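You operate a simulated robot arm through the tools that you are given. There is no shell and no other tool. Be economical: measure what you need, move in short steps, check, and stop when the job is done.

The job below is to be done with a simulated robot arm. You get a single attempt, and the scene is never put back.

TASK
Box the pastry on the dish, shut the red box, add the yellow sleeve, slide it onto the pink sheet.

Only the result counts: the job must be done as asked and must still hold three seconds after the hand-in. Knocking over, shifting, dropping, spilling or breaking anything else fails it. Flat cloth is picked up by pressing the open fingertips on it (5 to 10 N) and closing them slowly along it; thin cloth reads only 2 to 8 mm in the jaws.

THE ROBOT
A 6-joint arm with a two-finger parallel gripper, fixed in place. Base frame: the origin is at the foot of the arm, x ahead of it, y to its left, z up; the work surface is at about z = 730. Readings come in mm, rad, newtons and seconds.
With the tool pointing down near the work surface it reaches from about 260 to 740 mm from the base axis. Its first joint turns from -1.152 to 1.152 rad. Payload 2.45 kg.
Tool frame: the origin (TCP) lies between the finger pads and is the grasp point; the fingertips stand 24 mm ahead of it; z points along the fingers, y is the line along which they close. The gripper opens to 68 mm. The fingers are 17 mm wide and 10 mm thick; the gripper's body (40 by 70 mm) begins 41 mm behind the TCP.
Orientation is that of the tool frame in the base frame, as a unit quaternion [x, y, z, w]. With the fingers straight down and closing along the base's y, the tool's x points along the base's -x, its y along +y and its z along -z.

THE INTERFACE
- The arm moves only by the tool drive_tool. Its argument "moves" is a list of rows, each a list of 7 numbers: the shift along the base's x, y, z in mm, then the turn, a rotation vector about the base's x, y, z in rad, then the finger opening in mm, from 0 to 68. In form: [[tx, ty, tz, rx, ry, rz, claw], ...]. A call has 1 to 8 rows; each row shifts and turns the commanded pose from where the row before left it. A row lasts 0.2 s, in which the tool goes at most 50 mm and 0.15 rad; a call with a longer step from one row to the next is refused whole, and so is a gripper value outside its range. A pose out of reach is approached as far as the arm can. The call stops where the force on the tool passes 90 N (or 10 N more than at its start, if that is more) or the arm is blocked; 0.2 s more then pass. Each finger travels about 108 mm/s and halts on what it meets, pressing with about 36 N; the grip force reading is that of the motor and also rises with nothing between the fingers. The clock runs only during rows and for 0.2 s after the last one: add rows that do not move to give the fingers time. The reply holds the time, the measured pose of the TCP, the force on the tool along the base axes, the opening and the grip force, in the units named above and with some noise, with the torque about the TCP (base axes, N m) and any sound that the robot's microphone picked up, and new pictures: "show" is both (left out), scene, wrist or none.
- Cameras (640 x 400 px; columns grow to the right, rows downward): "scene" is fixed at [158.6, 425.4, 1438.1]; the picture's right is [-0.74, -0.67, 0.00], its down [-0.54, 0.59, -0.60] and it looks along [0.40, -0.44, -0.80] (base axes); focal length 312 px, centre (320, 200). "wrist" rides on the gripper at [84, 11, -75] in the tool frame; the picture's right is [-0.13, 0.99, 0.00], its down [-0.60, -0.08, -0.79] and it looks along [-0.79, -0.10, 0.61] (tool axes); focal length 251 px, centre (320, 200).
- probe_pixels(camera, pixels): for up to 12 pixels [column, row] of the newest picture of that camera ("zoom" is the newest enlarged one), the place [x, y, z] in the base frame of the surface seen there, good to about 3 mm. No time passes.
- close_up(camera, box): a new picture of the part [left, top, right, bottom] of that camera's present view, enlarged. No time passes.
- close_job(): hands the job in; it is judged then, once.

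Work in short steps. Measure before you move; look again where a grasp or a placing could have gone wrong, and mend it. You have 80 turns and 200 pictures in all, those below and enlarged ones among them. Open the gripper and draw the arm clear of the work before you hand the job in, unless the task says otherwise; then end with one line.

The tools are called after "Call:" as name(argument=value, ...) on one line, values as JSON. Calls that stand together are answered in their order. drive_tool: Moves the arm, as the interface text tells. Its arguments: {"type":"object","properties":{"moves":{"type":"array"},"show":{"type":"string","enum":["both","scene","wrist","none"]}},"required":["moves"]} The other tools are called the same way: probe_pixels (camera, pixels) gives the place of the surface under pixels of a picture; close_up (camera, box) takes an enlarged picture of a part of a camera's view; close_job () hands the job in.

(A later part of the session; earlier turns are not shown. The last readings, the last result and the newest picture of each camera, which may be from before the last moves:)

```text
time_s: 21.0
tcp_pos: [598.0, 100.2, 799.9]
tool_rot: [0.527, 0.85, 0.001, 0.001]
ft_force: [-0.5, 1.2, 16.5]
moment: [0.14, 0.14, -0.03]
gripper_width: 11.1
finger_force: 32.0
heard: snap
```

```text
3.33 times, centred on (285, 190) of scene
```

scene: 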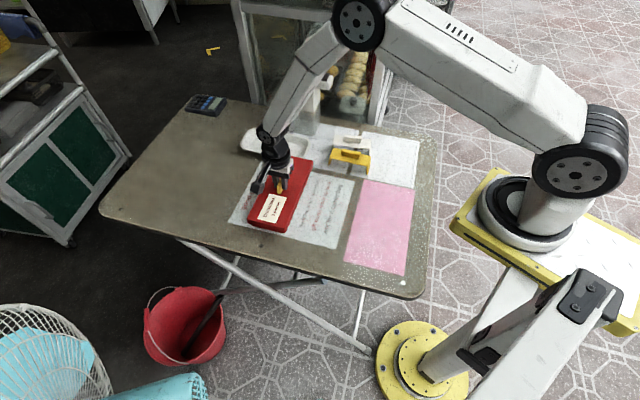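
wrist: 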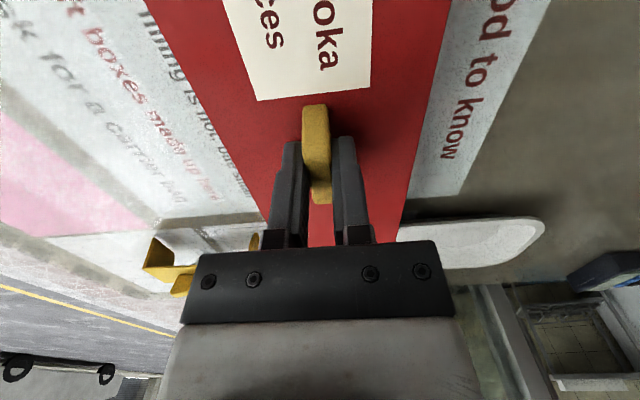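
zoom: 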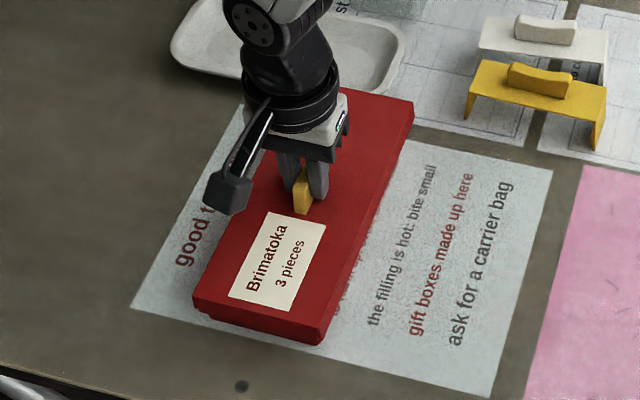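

Step too long; retry with shorter rows.

Call:
drive_tool(moves=[[0, 0, 0, 0, 0, 0, 20], [0, 0, 0, 0, 0, 0, 40], [0, 0, 20, 0, 0, 0, 50], [0, 0, 30, 0, 0, 0, 50], [-15, -20, 30, 0, 0, 0, 50], [-20, -40, 10, 0, 0, 0, 50], [-20, -40, 0, 0, 0, 0, 50], [-10, -40, 0, 0, 0, 0, 50]])

Call:
close_up(camera="scene", box=[225, 130, 345, 250])

Call:
close_up(camera="wrist", box=[160, 0, 480, 240])

```text
time_s: 22.8
tcp_pos: [533.8, -40.4, 887.1]
tool_rot: [0.527, 0.85, 0.001, 0.0]
ft_force: [-0.1, 0.3, 0.0]
moment: [0.02, -0.04, 0.01]
gripper_width: 49.9
finger_force: 0.2
```

scene: 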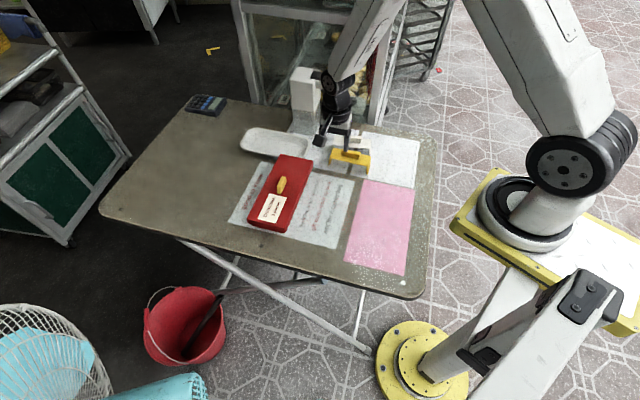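
wrist: 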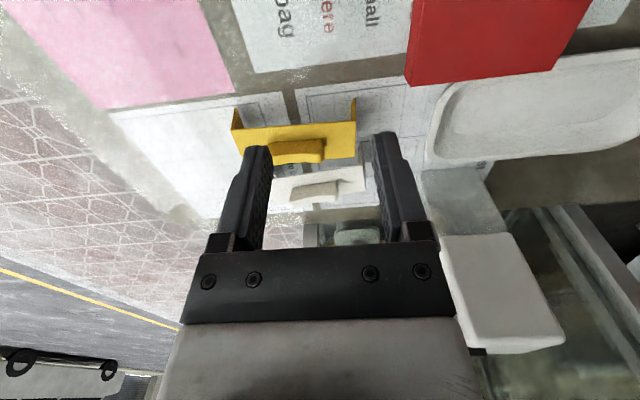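

```text
3.33 times, centred on (285, 190) of scene
```

zoom: 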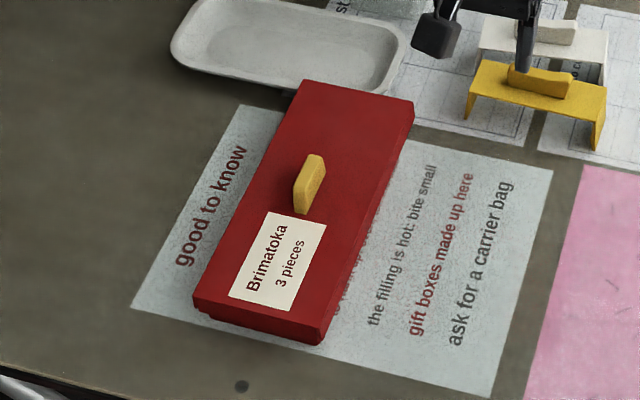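

```text
1.67 times, centred on (320, 120) of wrist
```

zoom: 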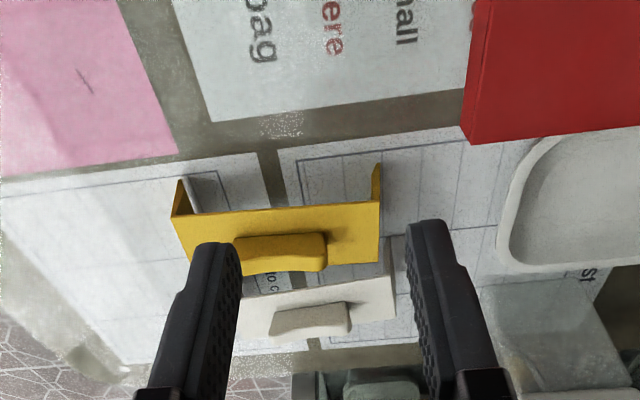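

Lid looks flat. Probe lid corners for level and the yellow/white sleeves' geometry.

Call:
probe_pixels(camera="zoom", pixels=[[190, 213], [378, 203], [185, 262], [378, 260], [240, 242], [322, 240], [280, 255], [325, 268], [240, 270], [200, 230], [300, 308], [388, 285]])

Call:
close_up(camera="scene", box=[300, 125, 400, 195])

```text
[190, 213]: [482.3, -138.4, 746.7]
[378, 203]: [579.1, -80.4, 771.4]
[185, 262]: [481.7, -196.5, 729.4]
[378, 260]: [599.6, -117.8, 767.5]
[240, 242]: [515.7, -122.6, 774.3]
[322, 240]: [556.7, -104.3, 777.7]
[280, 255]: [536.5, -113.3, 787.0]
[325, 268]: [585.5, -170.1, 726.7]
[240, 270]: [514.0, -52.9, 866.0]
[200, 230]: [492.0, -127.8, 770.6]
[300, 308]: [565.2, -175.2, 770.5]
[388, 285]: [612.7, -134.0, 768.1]
```

```text
5.71 times, centred on (350, 160) of scene
```

zoom: 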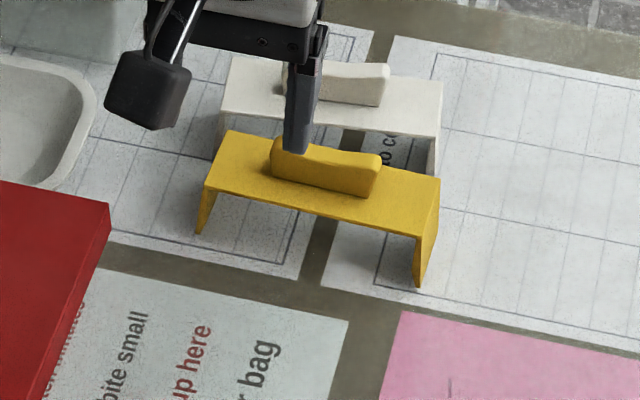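

Call:
probe_pixels(camera="zoom", pixels=[[208, 187], [229, 133], [416, 235], [438, 181], [285, 175], [372, 194], [340, 152], [378, 158], [198, 232], [420, 286], [430, 140], [340, 103]])

Call:
probe_pixels(camera="scene", pixels=[[280, 156], [310, 162], [249, 219], [287, 229], [282, 178], [276, 192], [283, 185], [248, 228], [285, 233]])

Call:
probe_pixels(camera="wrist", pixels=[[272, 147], [318, 140], [318, 158], [300, 140], [300, 147], [300, 153], [290, 190], [334, 185], [310, 186], [236, 128], [355, 122], [356, 155]])

```text
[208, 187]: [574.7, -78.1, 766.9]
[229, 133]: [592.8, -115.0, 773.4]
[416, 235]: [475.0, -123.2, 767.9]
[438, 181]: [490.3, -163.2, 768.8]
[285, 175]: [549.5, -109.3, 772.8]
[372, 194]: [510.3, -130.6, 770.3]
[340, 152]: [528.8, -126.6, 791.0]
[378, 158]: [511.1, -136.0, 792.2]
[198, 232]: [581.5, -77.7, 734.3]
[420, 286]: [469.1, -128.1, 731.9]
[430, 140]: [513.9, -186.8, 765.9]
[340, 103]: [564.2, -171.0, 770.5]
```

```text
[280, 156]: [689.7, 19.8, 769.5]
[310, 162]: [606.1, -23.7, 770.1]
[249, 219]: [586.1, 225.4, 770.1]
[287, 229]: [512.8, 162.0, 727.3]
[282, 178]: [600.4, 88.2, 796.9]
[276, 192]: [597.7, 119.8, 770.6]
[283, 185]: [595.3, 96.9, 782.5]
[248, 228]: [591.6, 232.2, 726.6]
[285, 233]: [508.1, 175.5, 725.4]
```

```text
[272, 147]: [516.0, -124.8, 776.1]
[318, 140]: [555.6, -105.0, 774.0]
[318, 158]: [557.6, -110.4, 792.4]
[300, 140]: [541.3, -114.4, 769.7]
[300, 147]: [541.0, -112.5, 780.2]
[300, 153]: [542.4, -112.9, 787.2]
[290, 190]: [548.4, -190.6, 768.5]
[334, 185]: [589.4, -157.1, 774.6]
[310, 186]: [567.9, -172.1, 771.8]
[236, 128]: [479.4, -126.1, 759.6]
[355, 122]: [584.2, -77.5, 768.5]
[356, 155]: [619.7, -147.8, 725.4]
```

Lid is level (z≈770). Sleeve: plate z 770, centre ≈(534,-120), handle along 26°, top 792. Rotate +90° so fingers close across its handle while moving above it.

Call:
drive_tool(moves=[[0, -10, 0, 0, 0, 0.1428, 50], [0, -10, 0, 0, 0, 0.1428, 50], [0, -10, 0, 0, 0, 0.1428, 50], [0, -10, 0, 0, 0, 0.1428, 50], [0, -10, 0, 0, 0, 0.1428, 50], [0, -10, 0, 0, 0, 0.1428, 50], [0, -9, 0, 0, 0, 0.1428, 50], [1, -9, 0, 0, 0, 0.1428, 50]], show="none")

Call:
drive_tool(moves=[[0, 0, 0, 0, 0, 0.1428, 50], [0, 0, 0, 0, 0, 0.1428, 40], [0, 0, -20, 0, 0, 0.1428, 40], [0, 0, -15, 0, 0, 0, 40]])

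```text
time_s: 24.6
tcp_pos: [534.0, -117.6, 888.0]
tool_rot: [-0.017, 1.0, 0.001, 0.001]
ft_force: [-0.4, 0.1, 0.4]
moment: [0.01, -0.03, -0.01]
gripper_width: 50.1
finger_force: 0.0
```

```text
time_s: 25.6
tcp_pos: [535.9, -117.7, 852.4]
tool_rot: [-0.228, 0.974, 0.0, 0.0]
ft_force: [0.0, 0.7, -0.1]
moment: [0.0, 0.0, -0.01]
gripper_width: 39.9
finger_force: 0.1
```

scene: 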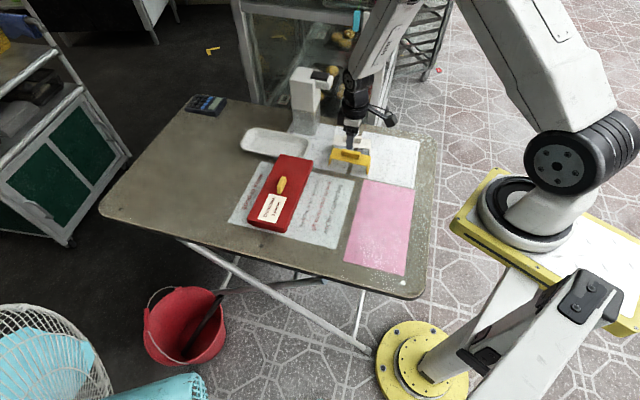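
wrist: 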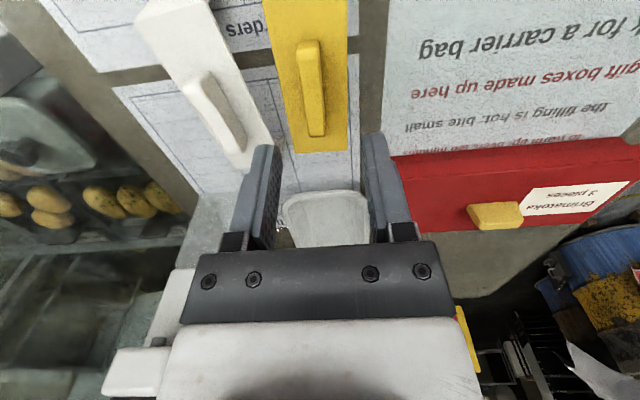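

Handle now at wrist (311,88). Refine centre with probes.

Call:
probe_pixels(camera="wrist", pixels=[[307, 45], [309, 75], [311, 100], [314, 132], [322, 80], [299, 80], [345, 60], [285, 100], [347, 150], [293, 152], [346, 10], [245, 140]])

Call:
close_up(camera="wrist", box=[200, 0, 440, 190])

```text
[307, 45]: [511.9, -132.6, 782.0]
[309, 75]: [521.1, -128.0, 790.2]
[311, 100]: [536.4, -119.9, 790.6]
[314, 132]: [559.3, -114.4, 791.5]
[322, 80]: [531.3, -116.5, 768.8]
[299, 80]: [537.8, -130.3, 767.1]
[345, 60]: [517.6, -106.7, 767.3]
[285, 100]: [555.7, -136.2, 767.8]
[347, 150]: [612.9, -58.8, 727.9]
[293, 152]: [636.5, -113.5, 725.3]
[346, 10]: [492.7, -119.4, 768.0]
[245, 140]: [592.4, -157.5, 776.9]
```

```text
2.11 times, centred on (320, 95) of wrist
```

zoom: 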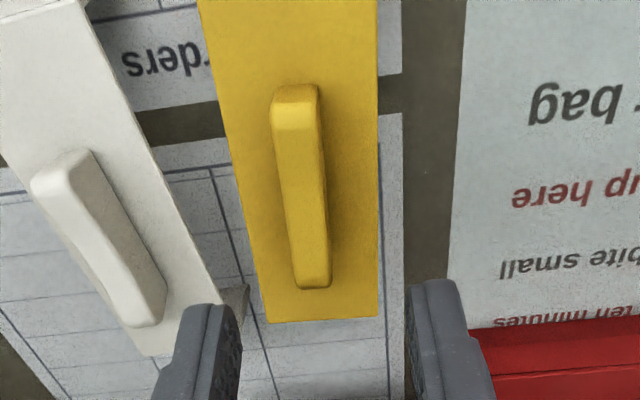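

Centre ≈(536,-120). Descend with the fingers straddling it; tips stop ~3 mm above the plate.

Call:
drive_tool(moves=[[0, -2, -20, 0, 0, 0, 36], [0, 0, -20, 0, 0, 0, 36], [0, 0, -10, 0, 0, 0, 36], [0, 0, -4, 0, 0, 0, 36]])

```text
time_s: 26.6
tcp_pos: [535.1, -119.0, 797.8]
tool_rot: [-0.227, 0.974, 0.0, 0.0]
ft_force: [-1.1, 0.3, 0.5]
moment: [0.02, 0.0, -0.03]
gripper_width: 36.0
finger_force: 0.2
```

scene: 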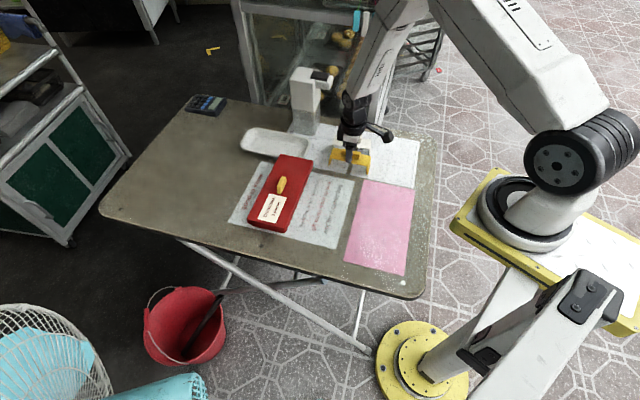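
wrist: 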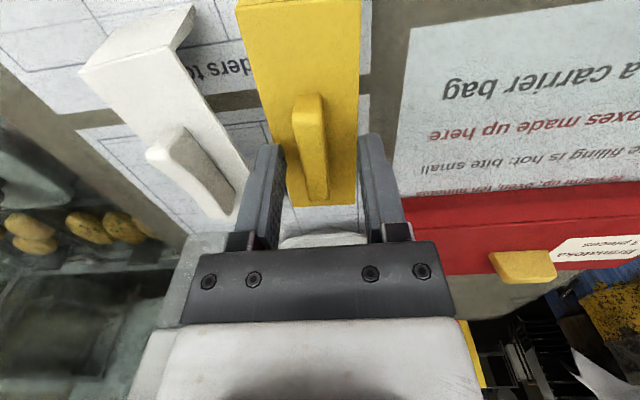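

Fingers straddle the handle. Close slowly, then lift.

Call:
drive_tool(moves=[[0, 0, 0, 0, 0, 0, 24], [0, 0, 0, 0, 0, 0, 14], [0, 0, 0, 0, 0, 0, 8], [0, 0, 0, 0, 0, 0, 5], [0, 0, 8, 0, 0, 0, 5], [0, 0, 20, 0, 0, 0, 5], [0, 0, 35, 0, 0, 0, 5], [0, 0, 20, 0, 0, 0, 5]])

Call:
close_up(camera="scene", box=[240, 100, 400, 230])

```text
time_s: 28.4
tcp_pos: [534.2, -119.6, 881.5]
tool_rot: [-0.228, 0.974, 0.0, 0.0]
ft_force: [-0.4, -0.8, -0.4]
moment: [0.01, -0.03, 0.0]
gripper_width: 10.3
finger_force: 31.3
```

scene: 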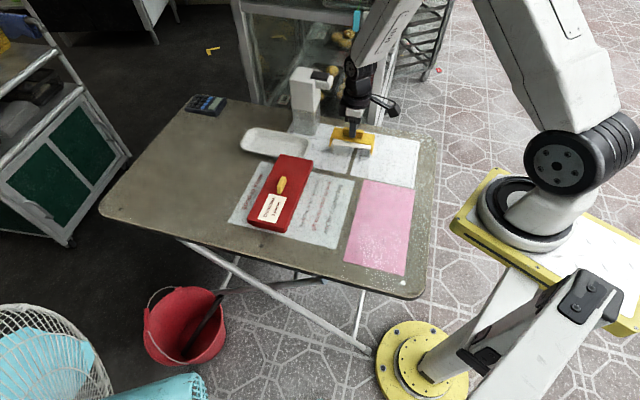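
wrist: 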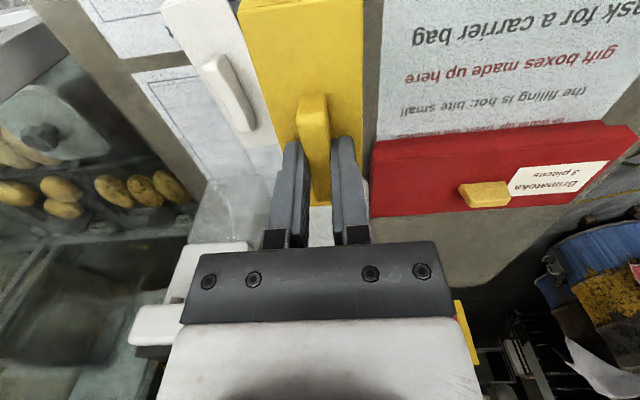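

```text
3.08 times, centred on (320, 165) of scene
```

zoom: 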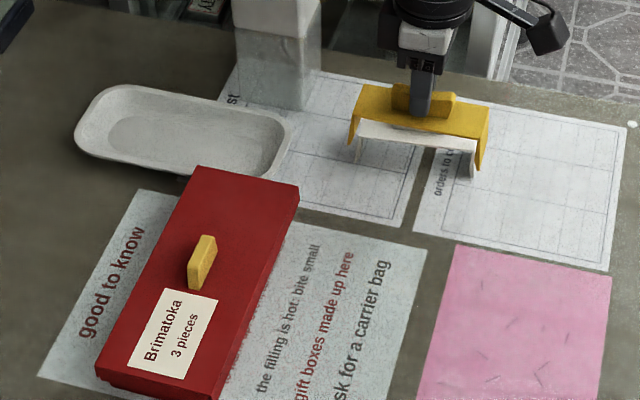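

Sleeve held. Probe its corners relative to the TCP, plus lid edges.

Call:
probe_pixels(camera="zoom", pixels=[[363, 87], [354, 114], [480, 136], [487, 110], [349, 142], [480, 168], [196, 168], [297, 187], [96, 366], [218, 395], [206, 240], [193, 286]])

Call:
probe_pixels(camera="wrist", pixels=[[362, 60], [364, 120], [250, 60], [270, 115], [376, 145], [378, 214], [632, 125], [640, 150], [460, 132], [460, 207], [480, 195], [460, 190]])

```text
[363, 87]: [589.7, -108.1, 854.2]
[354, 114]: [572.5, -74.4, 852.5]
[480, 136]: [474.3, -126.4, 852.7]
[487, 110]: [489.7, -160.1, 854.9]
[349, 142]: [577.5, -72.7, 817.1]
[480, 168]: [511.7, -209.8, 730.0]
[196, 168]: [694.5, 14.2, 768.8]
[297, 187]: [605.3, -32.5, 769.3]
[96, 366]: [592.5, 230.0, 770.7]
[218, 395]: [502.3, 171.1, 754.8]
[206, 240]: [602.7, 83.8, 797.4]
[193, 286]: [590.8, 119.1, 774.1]
```

```text
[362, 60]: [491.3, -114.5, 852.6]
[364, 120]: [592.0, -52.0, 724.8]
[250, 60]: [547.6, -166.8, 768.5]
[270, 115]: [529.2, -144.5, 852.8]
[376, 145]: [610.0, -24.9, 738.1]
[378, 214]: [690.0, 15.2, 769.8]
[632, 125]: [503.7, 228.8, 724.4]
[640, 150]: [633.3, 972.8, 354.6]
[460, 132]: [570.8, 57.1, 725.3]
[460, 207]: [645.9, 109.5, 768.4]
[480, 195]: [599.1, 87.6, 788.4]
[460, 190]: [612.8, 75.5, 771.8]
```

Computed target TCP ≈(628.7, 37.0): sleeve centred across the lid, on the unlabelled half beyond the lid handle. Move there high.

Call:
drive_tool(moves=[[23.6, 39.1, 0, 0, 0, 0, 5], [23.6, 39.1, 0, 0, 0, 0, 5], [23.6, 39.1, 0, 0, 0, 0, 5], [23.7, 39.3, 0, 0, 0, 0, 5], [0, 0, -15, 0, 0, 0, 5], [0, 0, -15, 0, 0, 0, 5], [0, 0, 0, 0, 0, 0, 5]])

Call:
close_up(camera="scene", box=[230, 120, 350, 240])

```text
time_s: 30.0
tcp_pos: [628.1, 36.1, 852.5]
tool_rot: [-0.228, 0.974, 0.0, 0.0]
ft_force: [-0.5, 0.5, -0.3]
moment: [0.01, -0.02, 0.02]
gripper_width: 10.3
finger_force: 31.8
```

scene: 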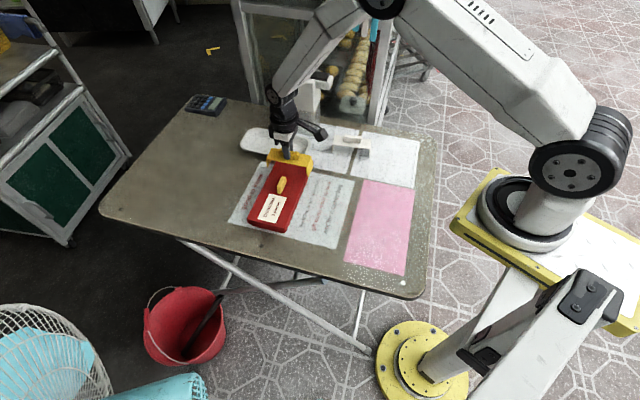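
wrist: 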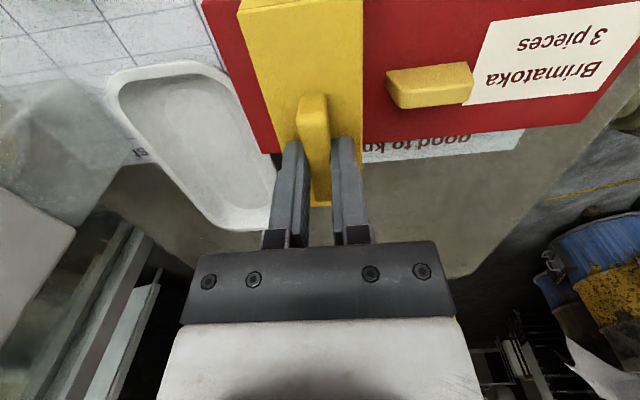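

```text
3.33 times, centred on (290, 180) of scene
```

zoom: 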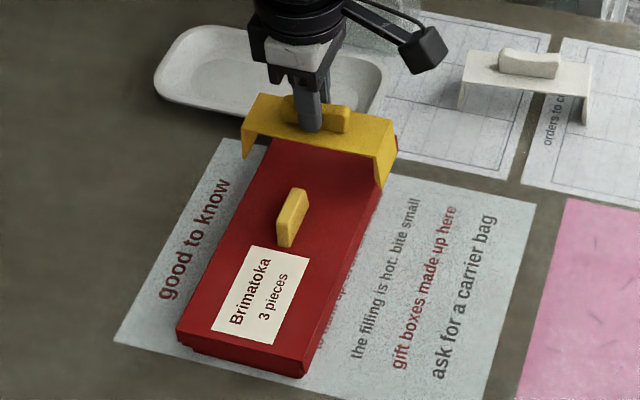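

Aligned visually; quick probe of leg inner positions versus lid sides before lowering.

Call:
probe_pixels(camera="zoom", pixels=[[242, 157], [383, 186], [246, 130], [375, 155], [258, 96], [395, 125], [355, 262], [375, 205], [224, 232], [397, 140]])

Call:
probe_pixels(camera="wrist", pixels=[[420, 138], [370, 145], [265, 150], [220, 30], [590, 122], [362, 80], [264, 115]])

```text
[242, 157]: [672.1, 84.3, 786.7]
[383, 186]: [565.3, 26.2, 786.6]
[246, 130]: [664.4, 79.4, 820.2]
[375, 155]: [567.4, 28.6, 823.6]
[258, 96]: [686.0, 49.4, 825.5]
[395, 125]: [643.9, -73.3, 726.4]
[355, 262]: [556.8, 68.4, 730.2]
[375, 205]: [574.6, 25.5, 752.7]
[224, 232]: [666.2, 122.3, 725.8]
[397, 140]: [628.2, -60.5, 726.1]
```

```text
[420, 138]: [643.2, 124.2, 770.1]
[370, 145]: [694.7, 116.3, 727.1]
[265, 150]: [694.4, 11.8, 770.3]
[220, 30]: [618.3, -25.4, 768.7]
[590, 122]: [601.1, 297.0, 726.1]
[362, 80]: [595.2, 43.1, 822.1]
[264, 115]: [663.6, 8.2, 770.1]
```

Leg span (519–640 across) brackets the lid (528–631) symmetrically. Lower in steps.

Call:
drive_tool(moves=[[0, 0, -10, 0, 0, 0, 5], [0, 0, -8, 0, 0, 0, 5], [0, 0, -6, 0, 0, 0, 5], [0, 0, -6, 0, 0, 0, 5], [0, 0, 0, 0, 0, 0, 5]])

Call:
close_up(camera="scene", box=[230, 120, 350, 240])

```text
time_s: 31.2
tcp_pos: [628.2, 38.1, 821.1]
tool_rot: [-0.228, 0.974, 0.0, 0.0]
ft_force: [0.5, 0.2, -1.0]
moment: [0.01, -0.05, 0.03]
gripper_width: 10.4
finger_force: 31.0
```

scene: 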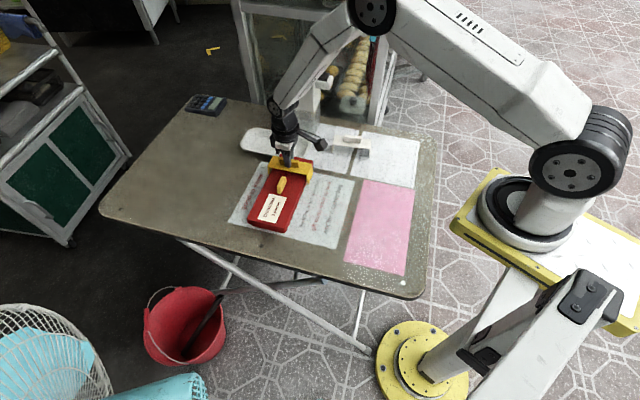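
wrist: 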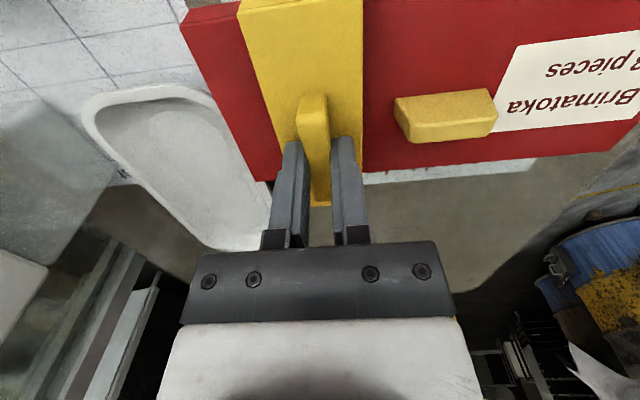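

```text
3.33 times, centred on (290, 180) of scene
```

zoom: 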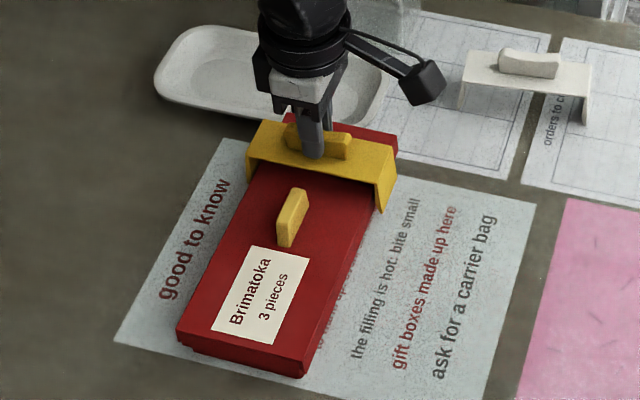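

Legs straddle the lid with no contact. Continue down to seat it.

Call:
drive_tool(moves=[[0, 0, -6, 0, 0, 0, 5], [0, 0, -6, 0, 0, 0, 5], [0, 0, -4, 0, 0, 0, 5], [0, 0, -2, 0, 0, 0, 5], [0, 0, -2, 0, 0, 0, 5]])

Call:
close_up(camera="scene", box=[230, 120, 350, 240])

```text
time_s: 32.4
tcp_pos: [630.0, 37.1, 802.2]
tool_rot: [-0.227, 0.974, -0.001, 0.001]
ft_force: [-0.1, -0.4, -0.3]
moment: [0.04, 0.01, 0.01]
gripper_width: 10.4
finger_force: 31.8
```

scene: 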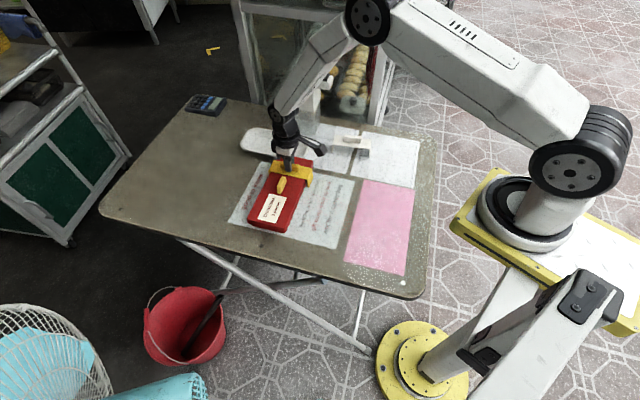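
wrist: 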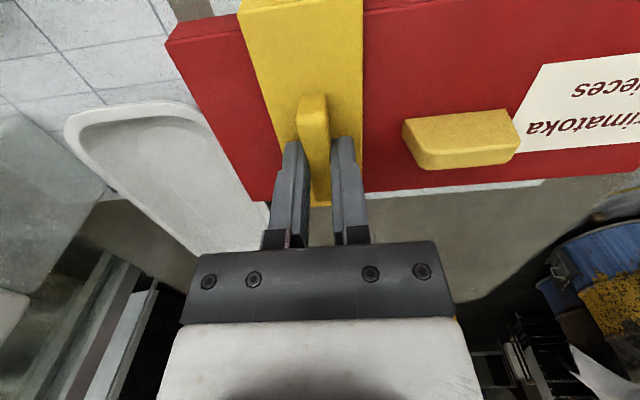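

```text
3.33 times, centred on (290, 180) of scene
```

zoom: 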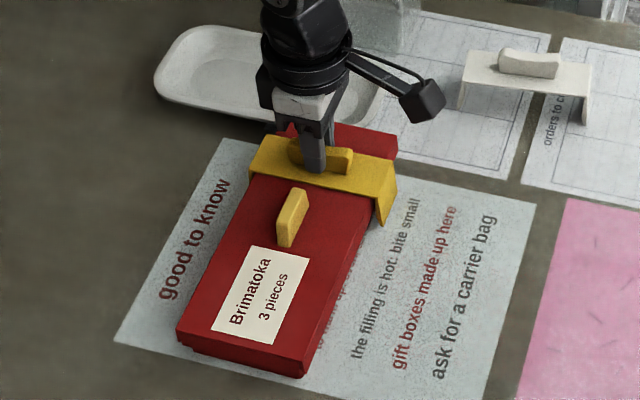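

Near seating, still no force. A few more mm.

Call:
drive_tool(moves=[[0, 0, -1.5, 0, 0, 0, 5], [0, 0, -1.5, 0, 0, 0, 5], [0, 0, -1, 0, 0, 0, 5], [0, 0, 0, 0, 0, 0, 5]], show="none")

```text
time_s: 33.4
tcp_pos: [630.5, 36.6, 800.0]
tool_rot: [-0.228, 0.974, 0.0, 0.003]
ft_force: [-6.2, -1.1, 32.9]
moment: [-0.07, 0.39, 0.01]
gripper_width: 10.4
finger_force: 32.0
```

Contact at z≈800 as predicted (33 N): seated on the lid. Relax, release and lift.

Call:
drive_tool(moves=[[0, 0, 1.5, 0, 0, 0, 5], [0, 0, 0, 0, 0, 0, 16], [0, 0, 0, 0, 0, 0, 28], [0, 0, 0, 0, 0, 0, 28], [0, 0, 15, 0, 0, 0, 28], [0, 0, 30, 0, 0, 0, 28], [0, 0, 35, 0, 0, 0, 28]])

Call:
close_up(camera="scene", box=[230, 120, 350, 240])

```text
time_s: 35.0
tcp_pos: [628.5, 38.3, 879.4]
tool_rot: [-0.227, 0.974, -0.001, 0.001]
ft_force: [-1.2, -0.2, -0.1]
moment: [-0.02, 0.04, 0.02]
gripper_width: 28.1
finger_force: 0.1
```

scene: 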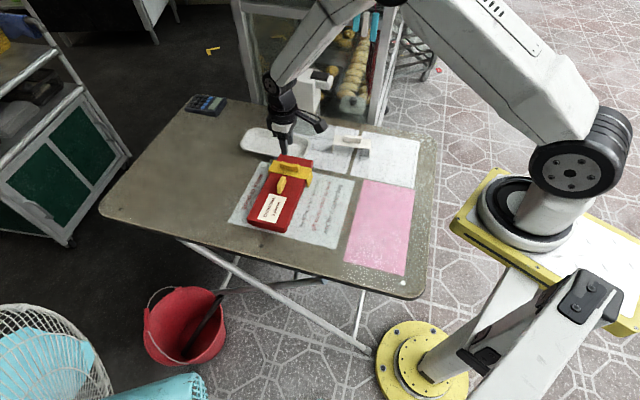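
wrist: 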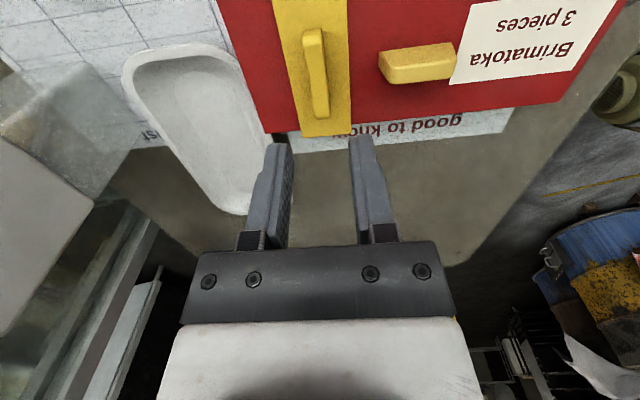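

```text
3.33 times, centred on (290, 180) of scene
```

zoom: 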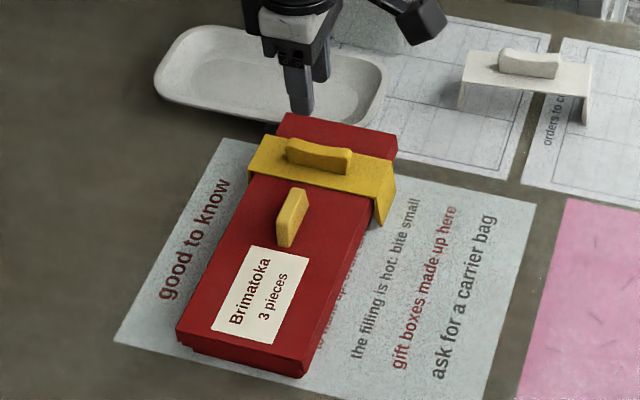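

Sleeve sits flat. Next: rotate back −90° and go above the lid handle at (598,100) to drag the closed box by it.

Call:
drive_tool(moves=[[-3.8, 7.7, 0, 0, 0, -0.1434, 40], [-3.8, 7.7, 0, 0, 0, -0.1434, 40], [-3.8, 7.7, 0, 0, 0, -0.1434, 40], [-3.8, 7.7, 0, 0, 0, -0.1434, 40], [-3.8, 7.7, 0, 0, 0, -0.1434, 40], [-3.8, 7.7, 0, 0, 0, -0.1434, 40], [-3.8, 7.7, 0, 0, 0, -0.1434, 40], [-3.8, 8, 0, 0, 0, -0.1434, 40]], show="none")

Call:
drive_tool(moves=[[0, 0, 0, 0, 0, -0.1434, 40], [0, 0, 0, 0, 0, -0.1434, 40], [0, 0, -15, 0, 0, -0.1434, 40], [0, 0, -10, 0, 0, 0, 40], [0, 0, 0, 0, 0, 0, 40]])

```text
time_s: 36.8
tcp_pos: [599.1, 100.8, 879.3]
tool_rot: [0.339, 0.941, 0.0, 0.0]
ft_force: [-0.2, 0.1, 0.0]
moment: [0.02, -0.01, 0.0]
gripper_width: 39.8
finger_force: 0.0
```

```text
time_s: 38.0
tcp_pos: [598.2, 99.5, 855.8]
tool_rot: [0.531, 0.847, -0.001, 0.0]
ft_force: [0.0, 0.2, -0.1]
moment: [-0.04, -0.02, 0.01]
gripper_width: 39.8
finger_force: 0.1
```

scene: 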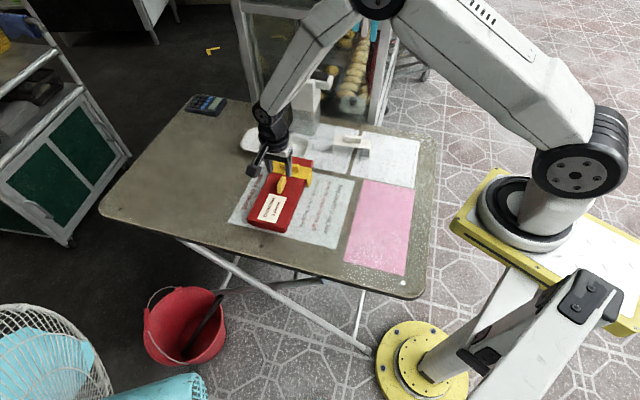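
wrist: 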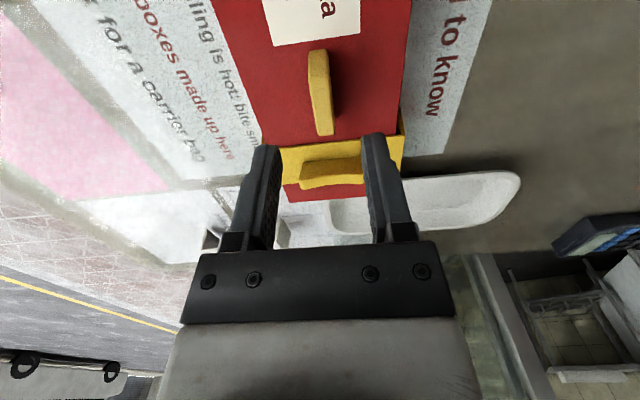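

Lid handle at wrist (319,92), clear of the sleeve. Descend and grip it.

Call:
drive_tool(moves=[[0, 0.5, -20, 0, 0, 0, 36], [0, 0, -20, 0, 0, 0, 36], [0, 0, -15, 0, 0, 0, 36], [0, 0, 0, 0, 0, 0, 24], [0, 0, 0, 0, 0, 0, 14], [0, 0, 0, 0, 0, 0, 8], [0, 0, 0, 0, 0, 0, 5]])

```text
time_s: 39.6
tcp_pos: [598.2, 99.3, 800.5]
tool_rot: [0.531, 0.847, 0.001, 0.0]
ft_force: [1.1, 1.2, -0.4]
moment: [-0.06, -0.04, 0.05]
gripper_width: 11.0
finger_force: 32.2
```

scene: 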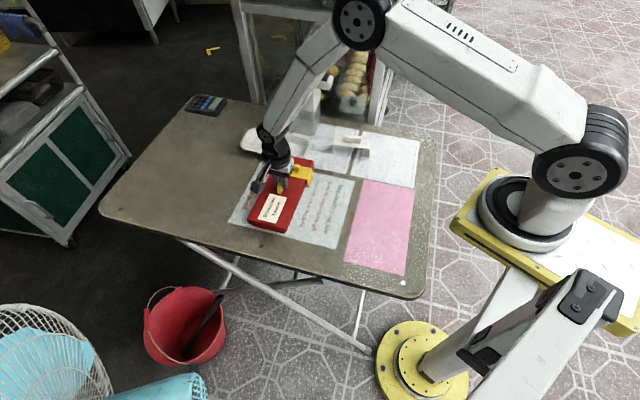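
wrist: 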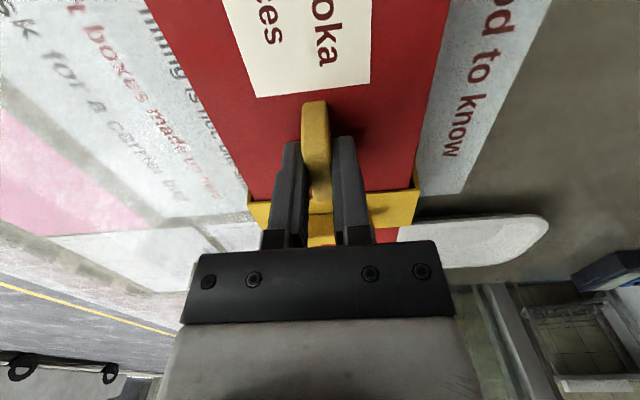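

Gripped. Start sliding slowly toward the pink sheet (direction −0.907, −0.420), first 50 mm.

Call:
drive_tool(moves=[[-3.6, -1.7, 0, 0, 0, 0, 5], [-7.3, -3.4, 0, 0, 0, 0, 5], [-9.1, -4.2, 0, 0, 0, 0, 5], [-9.1, -4.2, 0, 0, 0, 0, 5], [-9.1, -4.2, 0, 0, 0, 0, 5], [-7.3, -3.4, 0, 0, 0, 0, 5]])

Call:
close_up(camera="scene", box=[230, 130, 430, 280])

```text
time_s: 41.0
tcp_pos: [553.9, 78.7, 800.7]
tool_rot: [0.53, 0.848, 0.0, 0.0]
ft_force: [1.1, 0.9, 1.0]
moment: [-0.03, -0.04, 0.01]
gripper_width: 10.9
finger_force: 32.2
```

scene: 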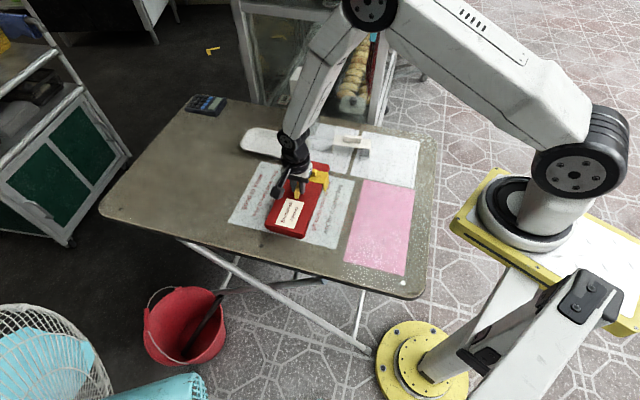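
wrist: 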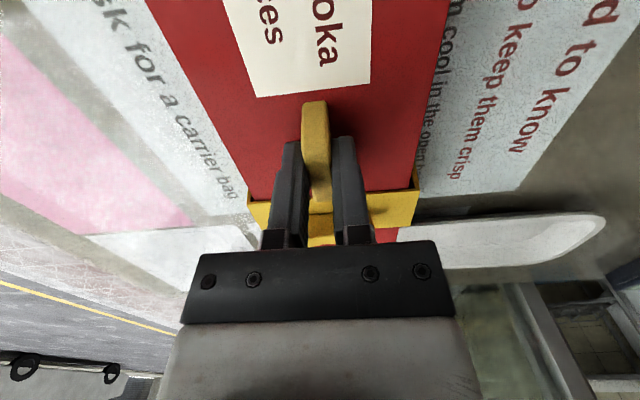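

```text
2.67 times, centred on (330, 205) of scene
```

zoom: 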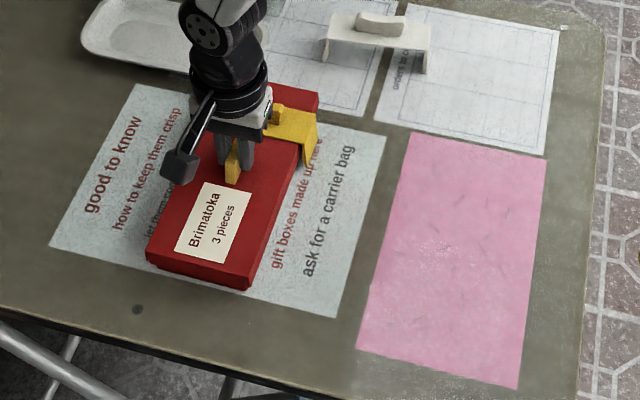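

Box, lid and sleeve move together; the paper stays put. Continue.

Call:
drive_tool(moves=[[-8, -3.7, 0, 0, 0, 0.002, 5], [-13.6, -6.3, 0, 0, 0, 0.003, 5], [-13.6, -6.3, 0, 0, 0, 0.003, 5], [-13.6, -6.3, 0, 0, 0, 0.003, 5], [-13.6, -6.3, 0, 0, 0, 0.003, 5], [-13.6, -6.3, 0, 0, 0, 0.003, 5], [-13.6, -6.3, 0, 0, 0, 0.003, 5], [-8, -3.7, 0, 0, 0, 0, 5]])

Call:
close_up(camera="scene", box=[230, 130, 430, 280])

```text
time_s: 42.8
tcp_pos: [456.0, 34.0, 799.2]
tool_rot: [0.523, 0.852, 0.001, 0.002]
ft_force: [3.5, 1.4, 9.4]
moment: [0.3, 0.15, -0.12]
gripper_width: 11.3
finger_force: 32.1
```

scene: 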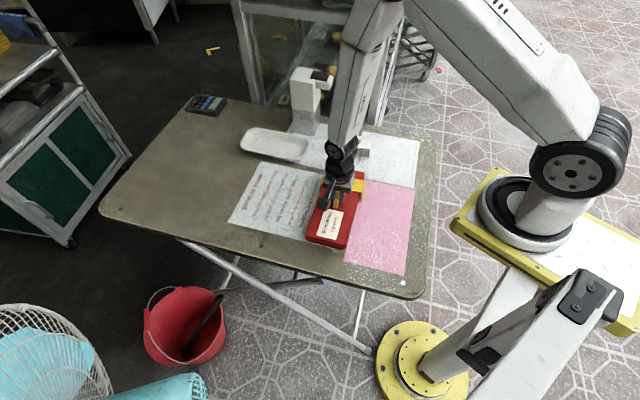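
wrist: 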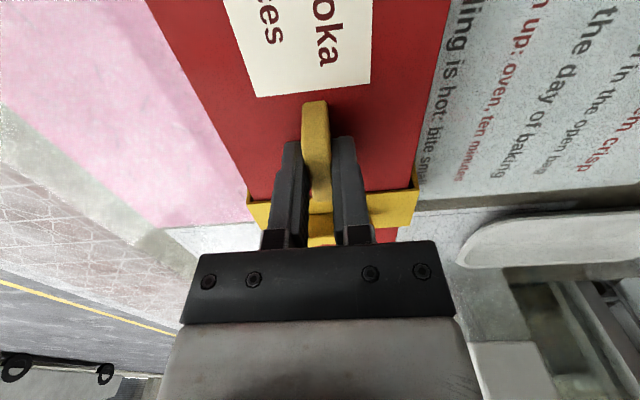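

```text
2.67 times, centred on (330, 205) of scene
```

zoom: 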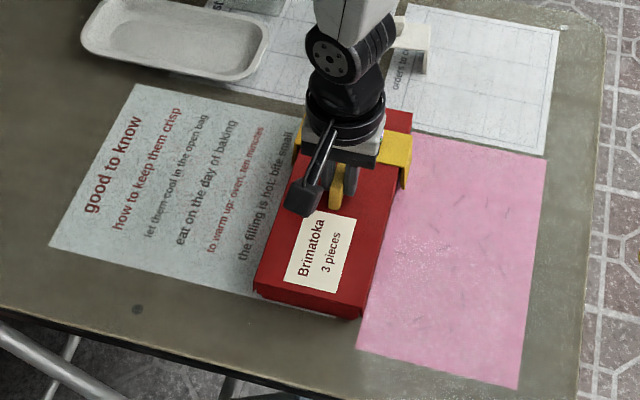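

On course, paper still in place. Continue (easing up 0.4 mm as the downward load reads 9 N).

Call:
drive_tool(moves=[[-9, -4.2, 0.4, 0, 0, 0.002, 5], [-14.5, -6.8, 0, 0, 0, 0.003, 5], [-14.5, -6.8, 0, 0, 0, 0.003, 5], [-14.5, -6.8, 0, 0, 0, 0.003, 5], [-14.5, -6.8, 0, 0, 0, 0.002, 5], [-14.5, -6.8, 0, 0, 0, 0, 5], [-14.5, -6.8, 0, 0, 0, 0, 5], [-9, -4.2, 0, 0, 0, 0, 5]])

Call:
close_up(camera="scene", box=[250, 150, 450, 300])

```text
time_s: 44.6
tcp_pos: [351.8, -15.9, 799.5]
tool_rot: [0.518, 0.856, 0.001, 0.0]
ft_force: [2.2, 2.0, 5.7]
moment: [0.32, 0.15, -0.09]
gripper_width: 11.0
finger_force: 31.8
```

scene: 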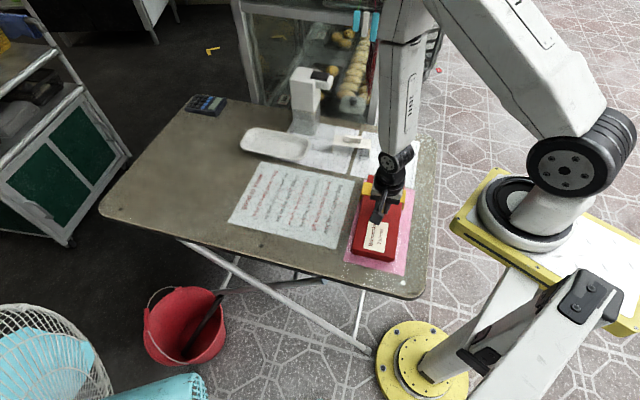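
wrist: 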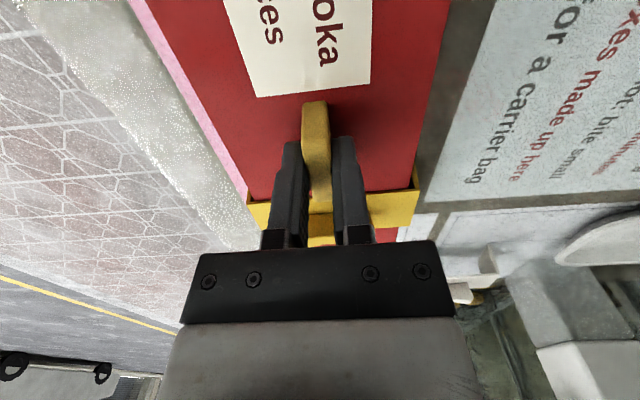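

```text
2.67 times, centred on (350, 225) of scene
```

zoom: 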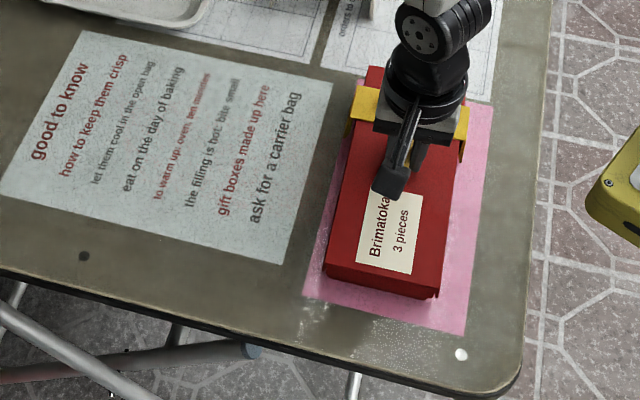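

Box is on the sheet now; measure lid corners against the sheet corners for final centring.

Call:
probe_pixels(camera="zoom", pixels=[[327, 265], [434, 290], [371, 70], [304, 296], [465, 334], [492, 106], [350, 115], [468, 108], [461, 160], [400, 320], [352, 140], [437, 298]])

Call:
probe_pixels(camera="wrist", pixels=[[200, 140], [175, 60], [210, 130], [250, 225], [185, 80], [418, 160], [440, 190], [402, 228], [420, 225], [430, 120], [435, 245], [380, 238]])

```text
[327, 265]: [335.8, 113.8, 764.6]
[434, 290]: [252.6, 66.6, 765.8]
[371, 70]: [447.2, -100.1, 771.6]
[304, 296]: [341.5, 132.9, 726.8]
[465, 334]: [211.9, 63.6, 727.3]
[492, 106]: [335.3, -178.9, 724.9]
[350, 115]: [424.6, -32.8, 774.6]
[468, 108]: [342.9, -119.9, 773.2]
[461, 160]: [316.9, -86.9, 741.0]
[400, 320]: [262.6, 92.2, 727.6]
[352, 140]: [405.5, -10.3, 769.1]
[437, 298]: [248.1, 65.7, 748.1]
```

```text
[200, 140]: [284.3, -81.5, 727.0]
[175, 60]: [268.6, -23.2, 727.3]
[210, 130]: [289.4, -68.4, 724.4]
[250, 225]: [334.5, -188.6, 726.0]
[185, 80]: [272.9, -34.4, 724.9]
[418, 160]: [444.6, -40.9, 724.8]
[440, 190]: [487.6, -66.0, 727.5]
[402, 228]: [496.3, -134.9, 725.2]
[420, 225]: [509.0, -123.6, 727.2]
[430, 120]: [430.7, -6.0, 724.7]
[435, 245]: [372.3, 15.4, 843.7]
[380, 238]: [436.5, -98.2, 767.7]
```

Lengthwise centred (−175 vs −175.4); crosswise 14.5 mm short. Slide the remainder: (−12.9, −6.7).

Call:
drive_tool(moves=[[-4, -2.1, 0, 0, 0, 0, 5], [-5, -2.6, 0, 0, 0, 0, 5], [-3.9, -2, 0, 0, 0, 0, 5], [0, 0, 0, 0, 0, 0, 5]], show="none")

Call:
drive_tool(moves=[[0, 0, 0, 0, 0, 0, 16], [0, 0, 0, 0, 0, 0, 32], [0, 0, 0, 0, 0, 0, 36], [0, 0, 15, 0, 0, 0, 36], [0, 0, 30, 0, 0, 0, 36], [0, 0, 40, 0, 0, 0, 36]])

Call:
close_up(camera="scene", box=[250, 150, 450, 300])

```text
time_s: 45.6
tcp_pos: [336.8, -22.0, 800.2]
tool_rot: [0.517, 0.856, 0.0, 0.0]
ft_force: [2.2, -0.1, 3.9]
moment: [-0.14, -0.12, 0.07]
gripper_width: 11.0
finger_force: 31.9
```

```text
time_s: 47.0
tcp_pos: [335.4, -22.3, 885.3]
tool_rot: [0.518, 0.855, 0.0, -0.001]
ft_force: [-0.2, 0.4, 1.0]
moment: [-0.01, 0.0, -0.04]
gripper_width: 35.9
finger_force: 0.0
```

scene: 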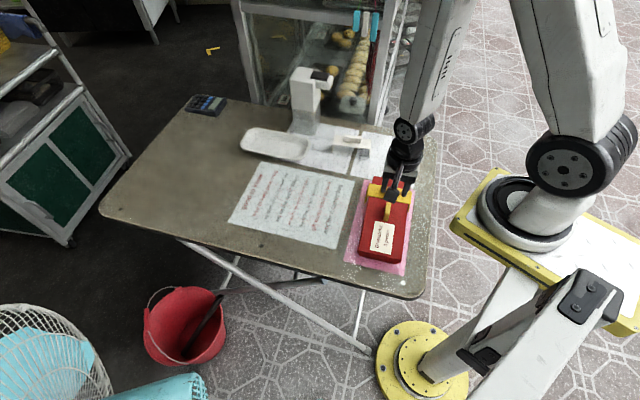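
wrist: 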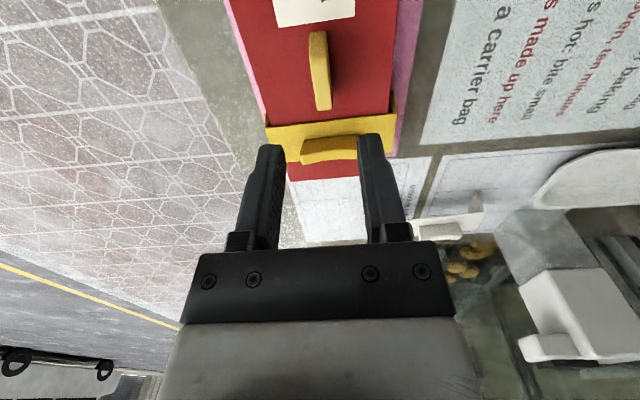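

```text
2.67 times, centred on (350, 225) of scene
```

zoom: 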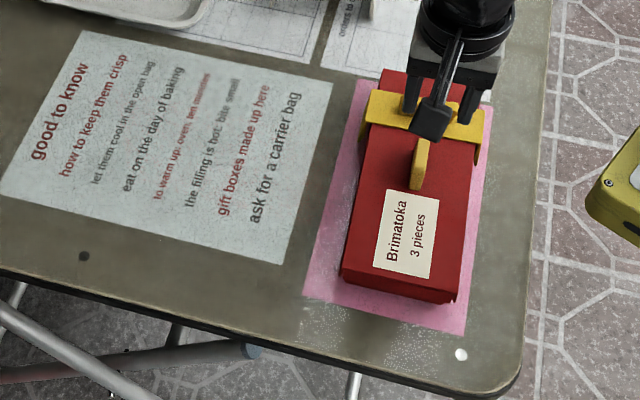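

Released. Draw the arm clear and check the far end of the box against the sheet.

Call:
drive_tool(moves=[[20, 20, 25, 0, 0, 0, 36], [25, 30, 20, 0, 0, 0, 36], [35, 35, 0, 0, 0, 0, 36], [35, 35, 0, 0, 0, 0, 36], [35, 35, 0, 0, 0, 0, 36], [35, 35, 0, 0, 0, 0, 36]])

Call:
close_up(camera="scene", box=[330, 160, 430, 280])

```text
time_s: 48.4
tcp_pos: [523.2, 165.7, 930.2]
tool_rot: [0.518, 0.856, 0.0, 0.0]
ft_force: [-0.1, -0.5, -0.3]
moment: [-0.03, -0.02, 0.01]
gripper_width: 36.2
finger_force: 0.0
```

scene: 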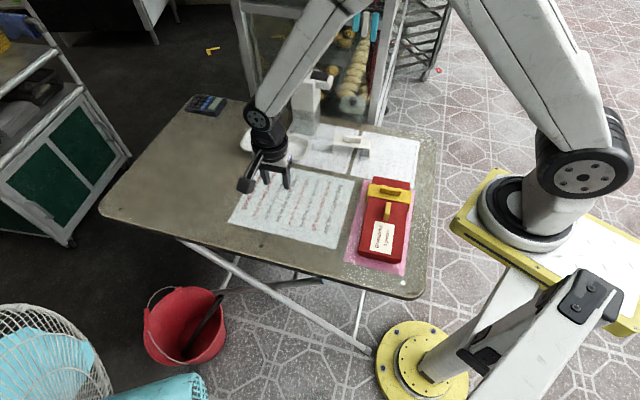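
wrist: 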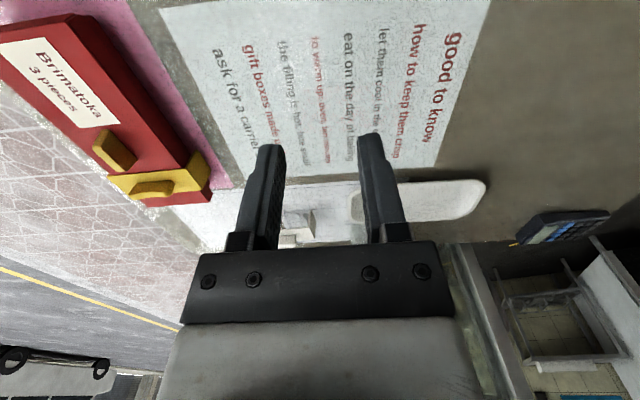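

```text
3.33 times, centred on (380, 220) of scene
```

zoom: 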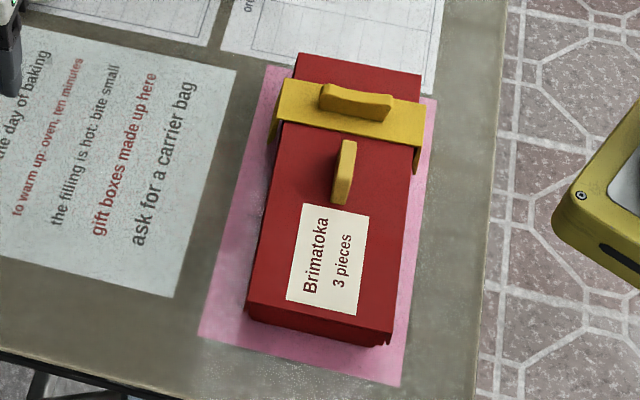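

Call:
probe_pixels(camera="zoom", pixels=[[298, 56], [419, 76], [248, 305], [390, 333], [265, 68], [435, 98], [200, 335], [400, 383], [250, 318], [388, 345], [275, 140], [415, 172]])

Call:
probe_pixels(camera="wrist", pixels=[[231, 184], [208, 185], [210, 203], [183, 165], [155, 205], [165, 110]])

Call:
close_up(camera="wrist", box=[0, 0, 260, 240])

```text
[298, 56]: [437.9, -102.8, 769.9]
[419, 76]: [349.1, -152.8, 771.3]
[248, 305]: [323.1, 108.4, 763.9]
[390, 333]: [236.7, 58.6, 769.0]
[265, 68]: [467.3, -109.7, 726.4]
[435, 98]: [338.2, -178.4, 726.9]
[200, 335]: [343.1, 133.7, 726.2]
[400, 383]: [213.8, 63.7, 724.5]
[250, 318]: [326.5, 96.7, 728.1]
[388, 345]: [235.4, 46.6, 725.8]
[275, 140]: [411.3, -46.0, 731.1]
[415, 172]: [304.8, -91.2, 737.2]
```

```text
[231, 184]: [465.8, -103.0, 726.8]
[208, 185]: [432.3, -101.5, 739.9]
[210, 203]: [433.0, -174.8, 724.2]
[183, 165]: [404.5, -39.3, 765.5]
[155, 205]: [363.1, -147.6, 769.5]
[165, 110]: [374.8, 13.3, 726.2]
```

```text
1.67 times, centred on (130, 120) of wrist
```

zoom: 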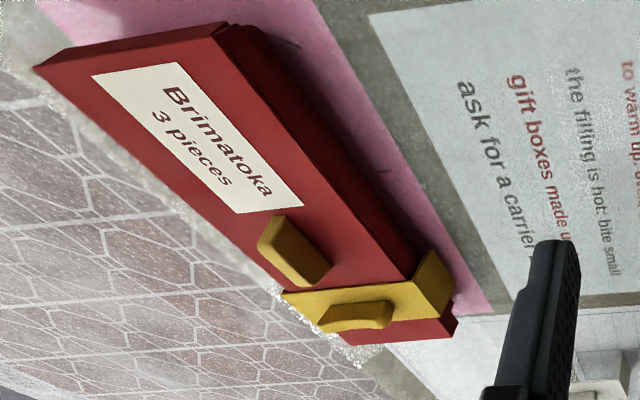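

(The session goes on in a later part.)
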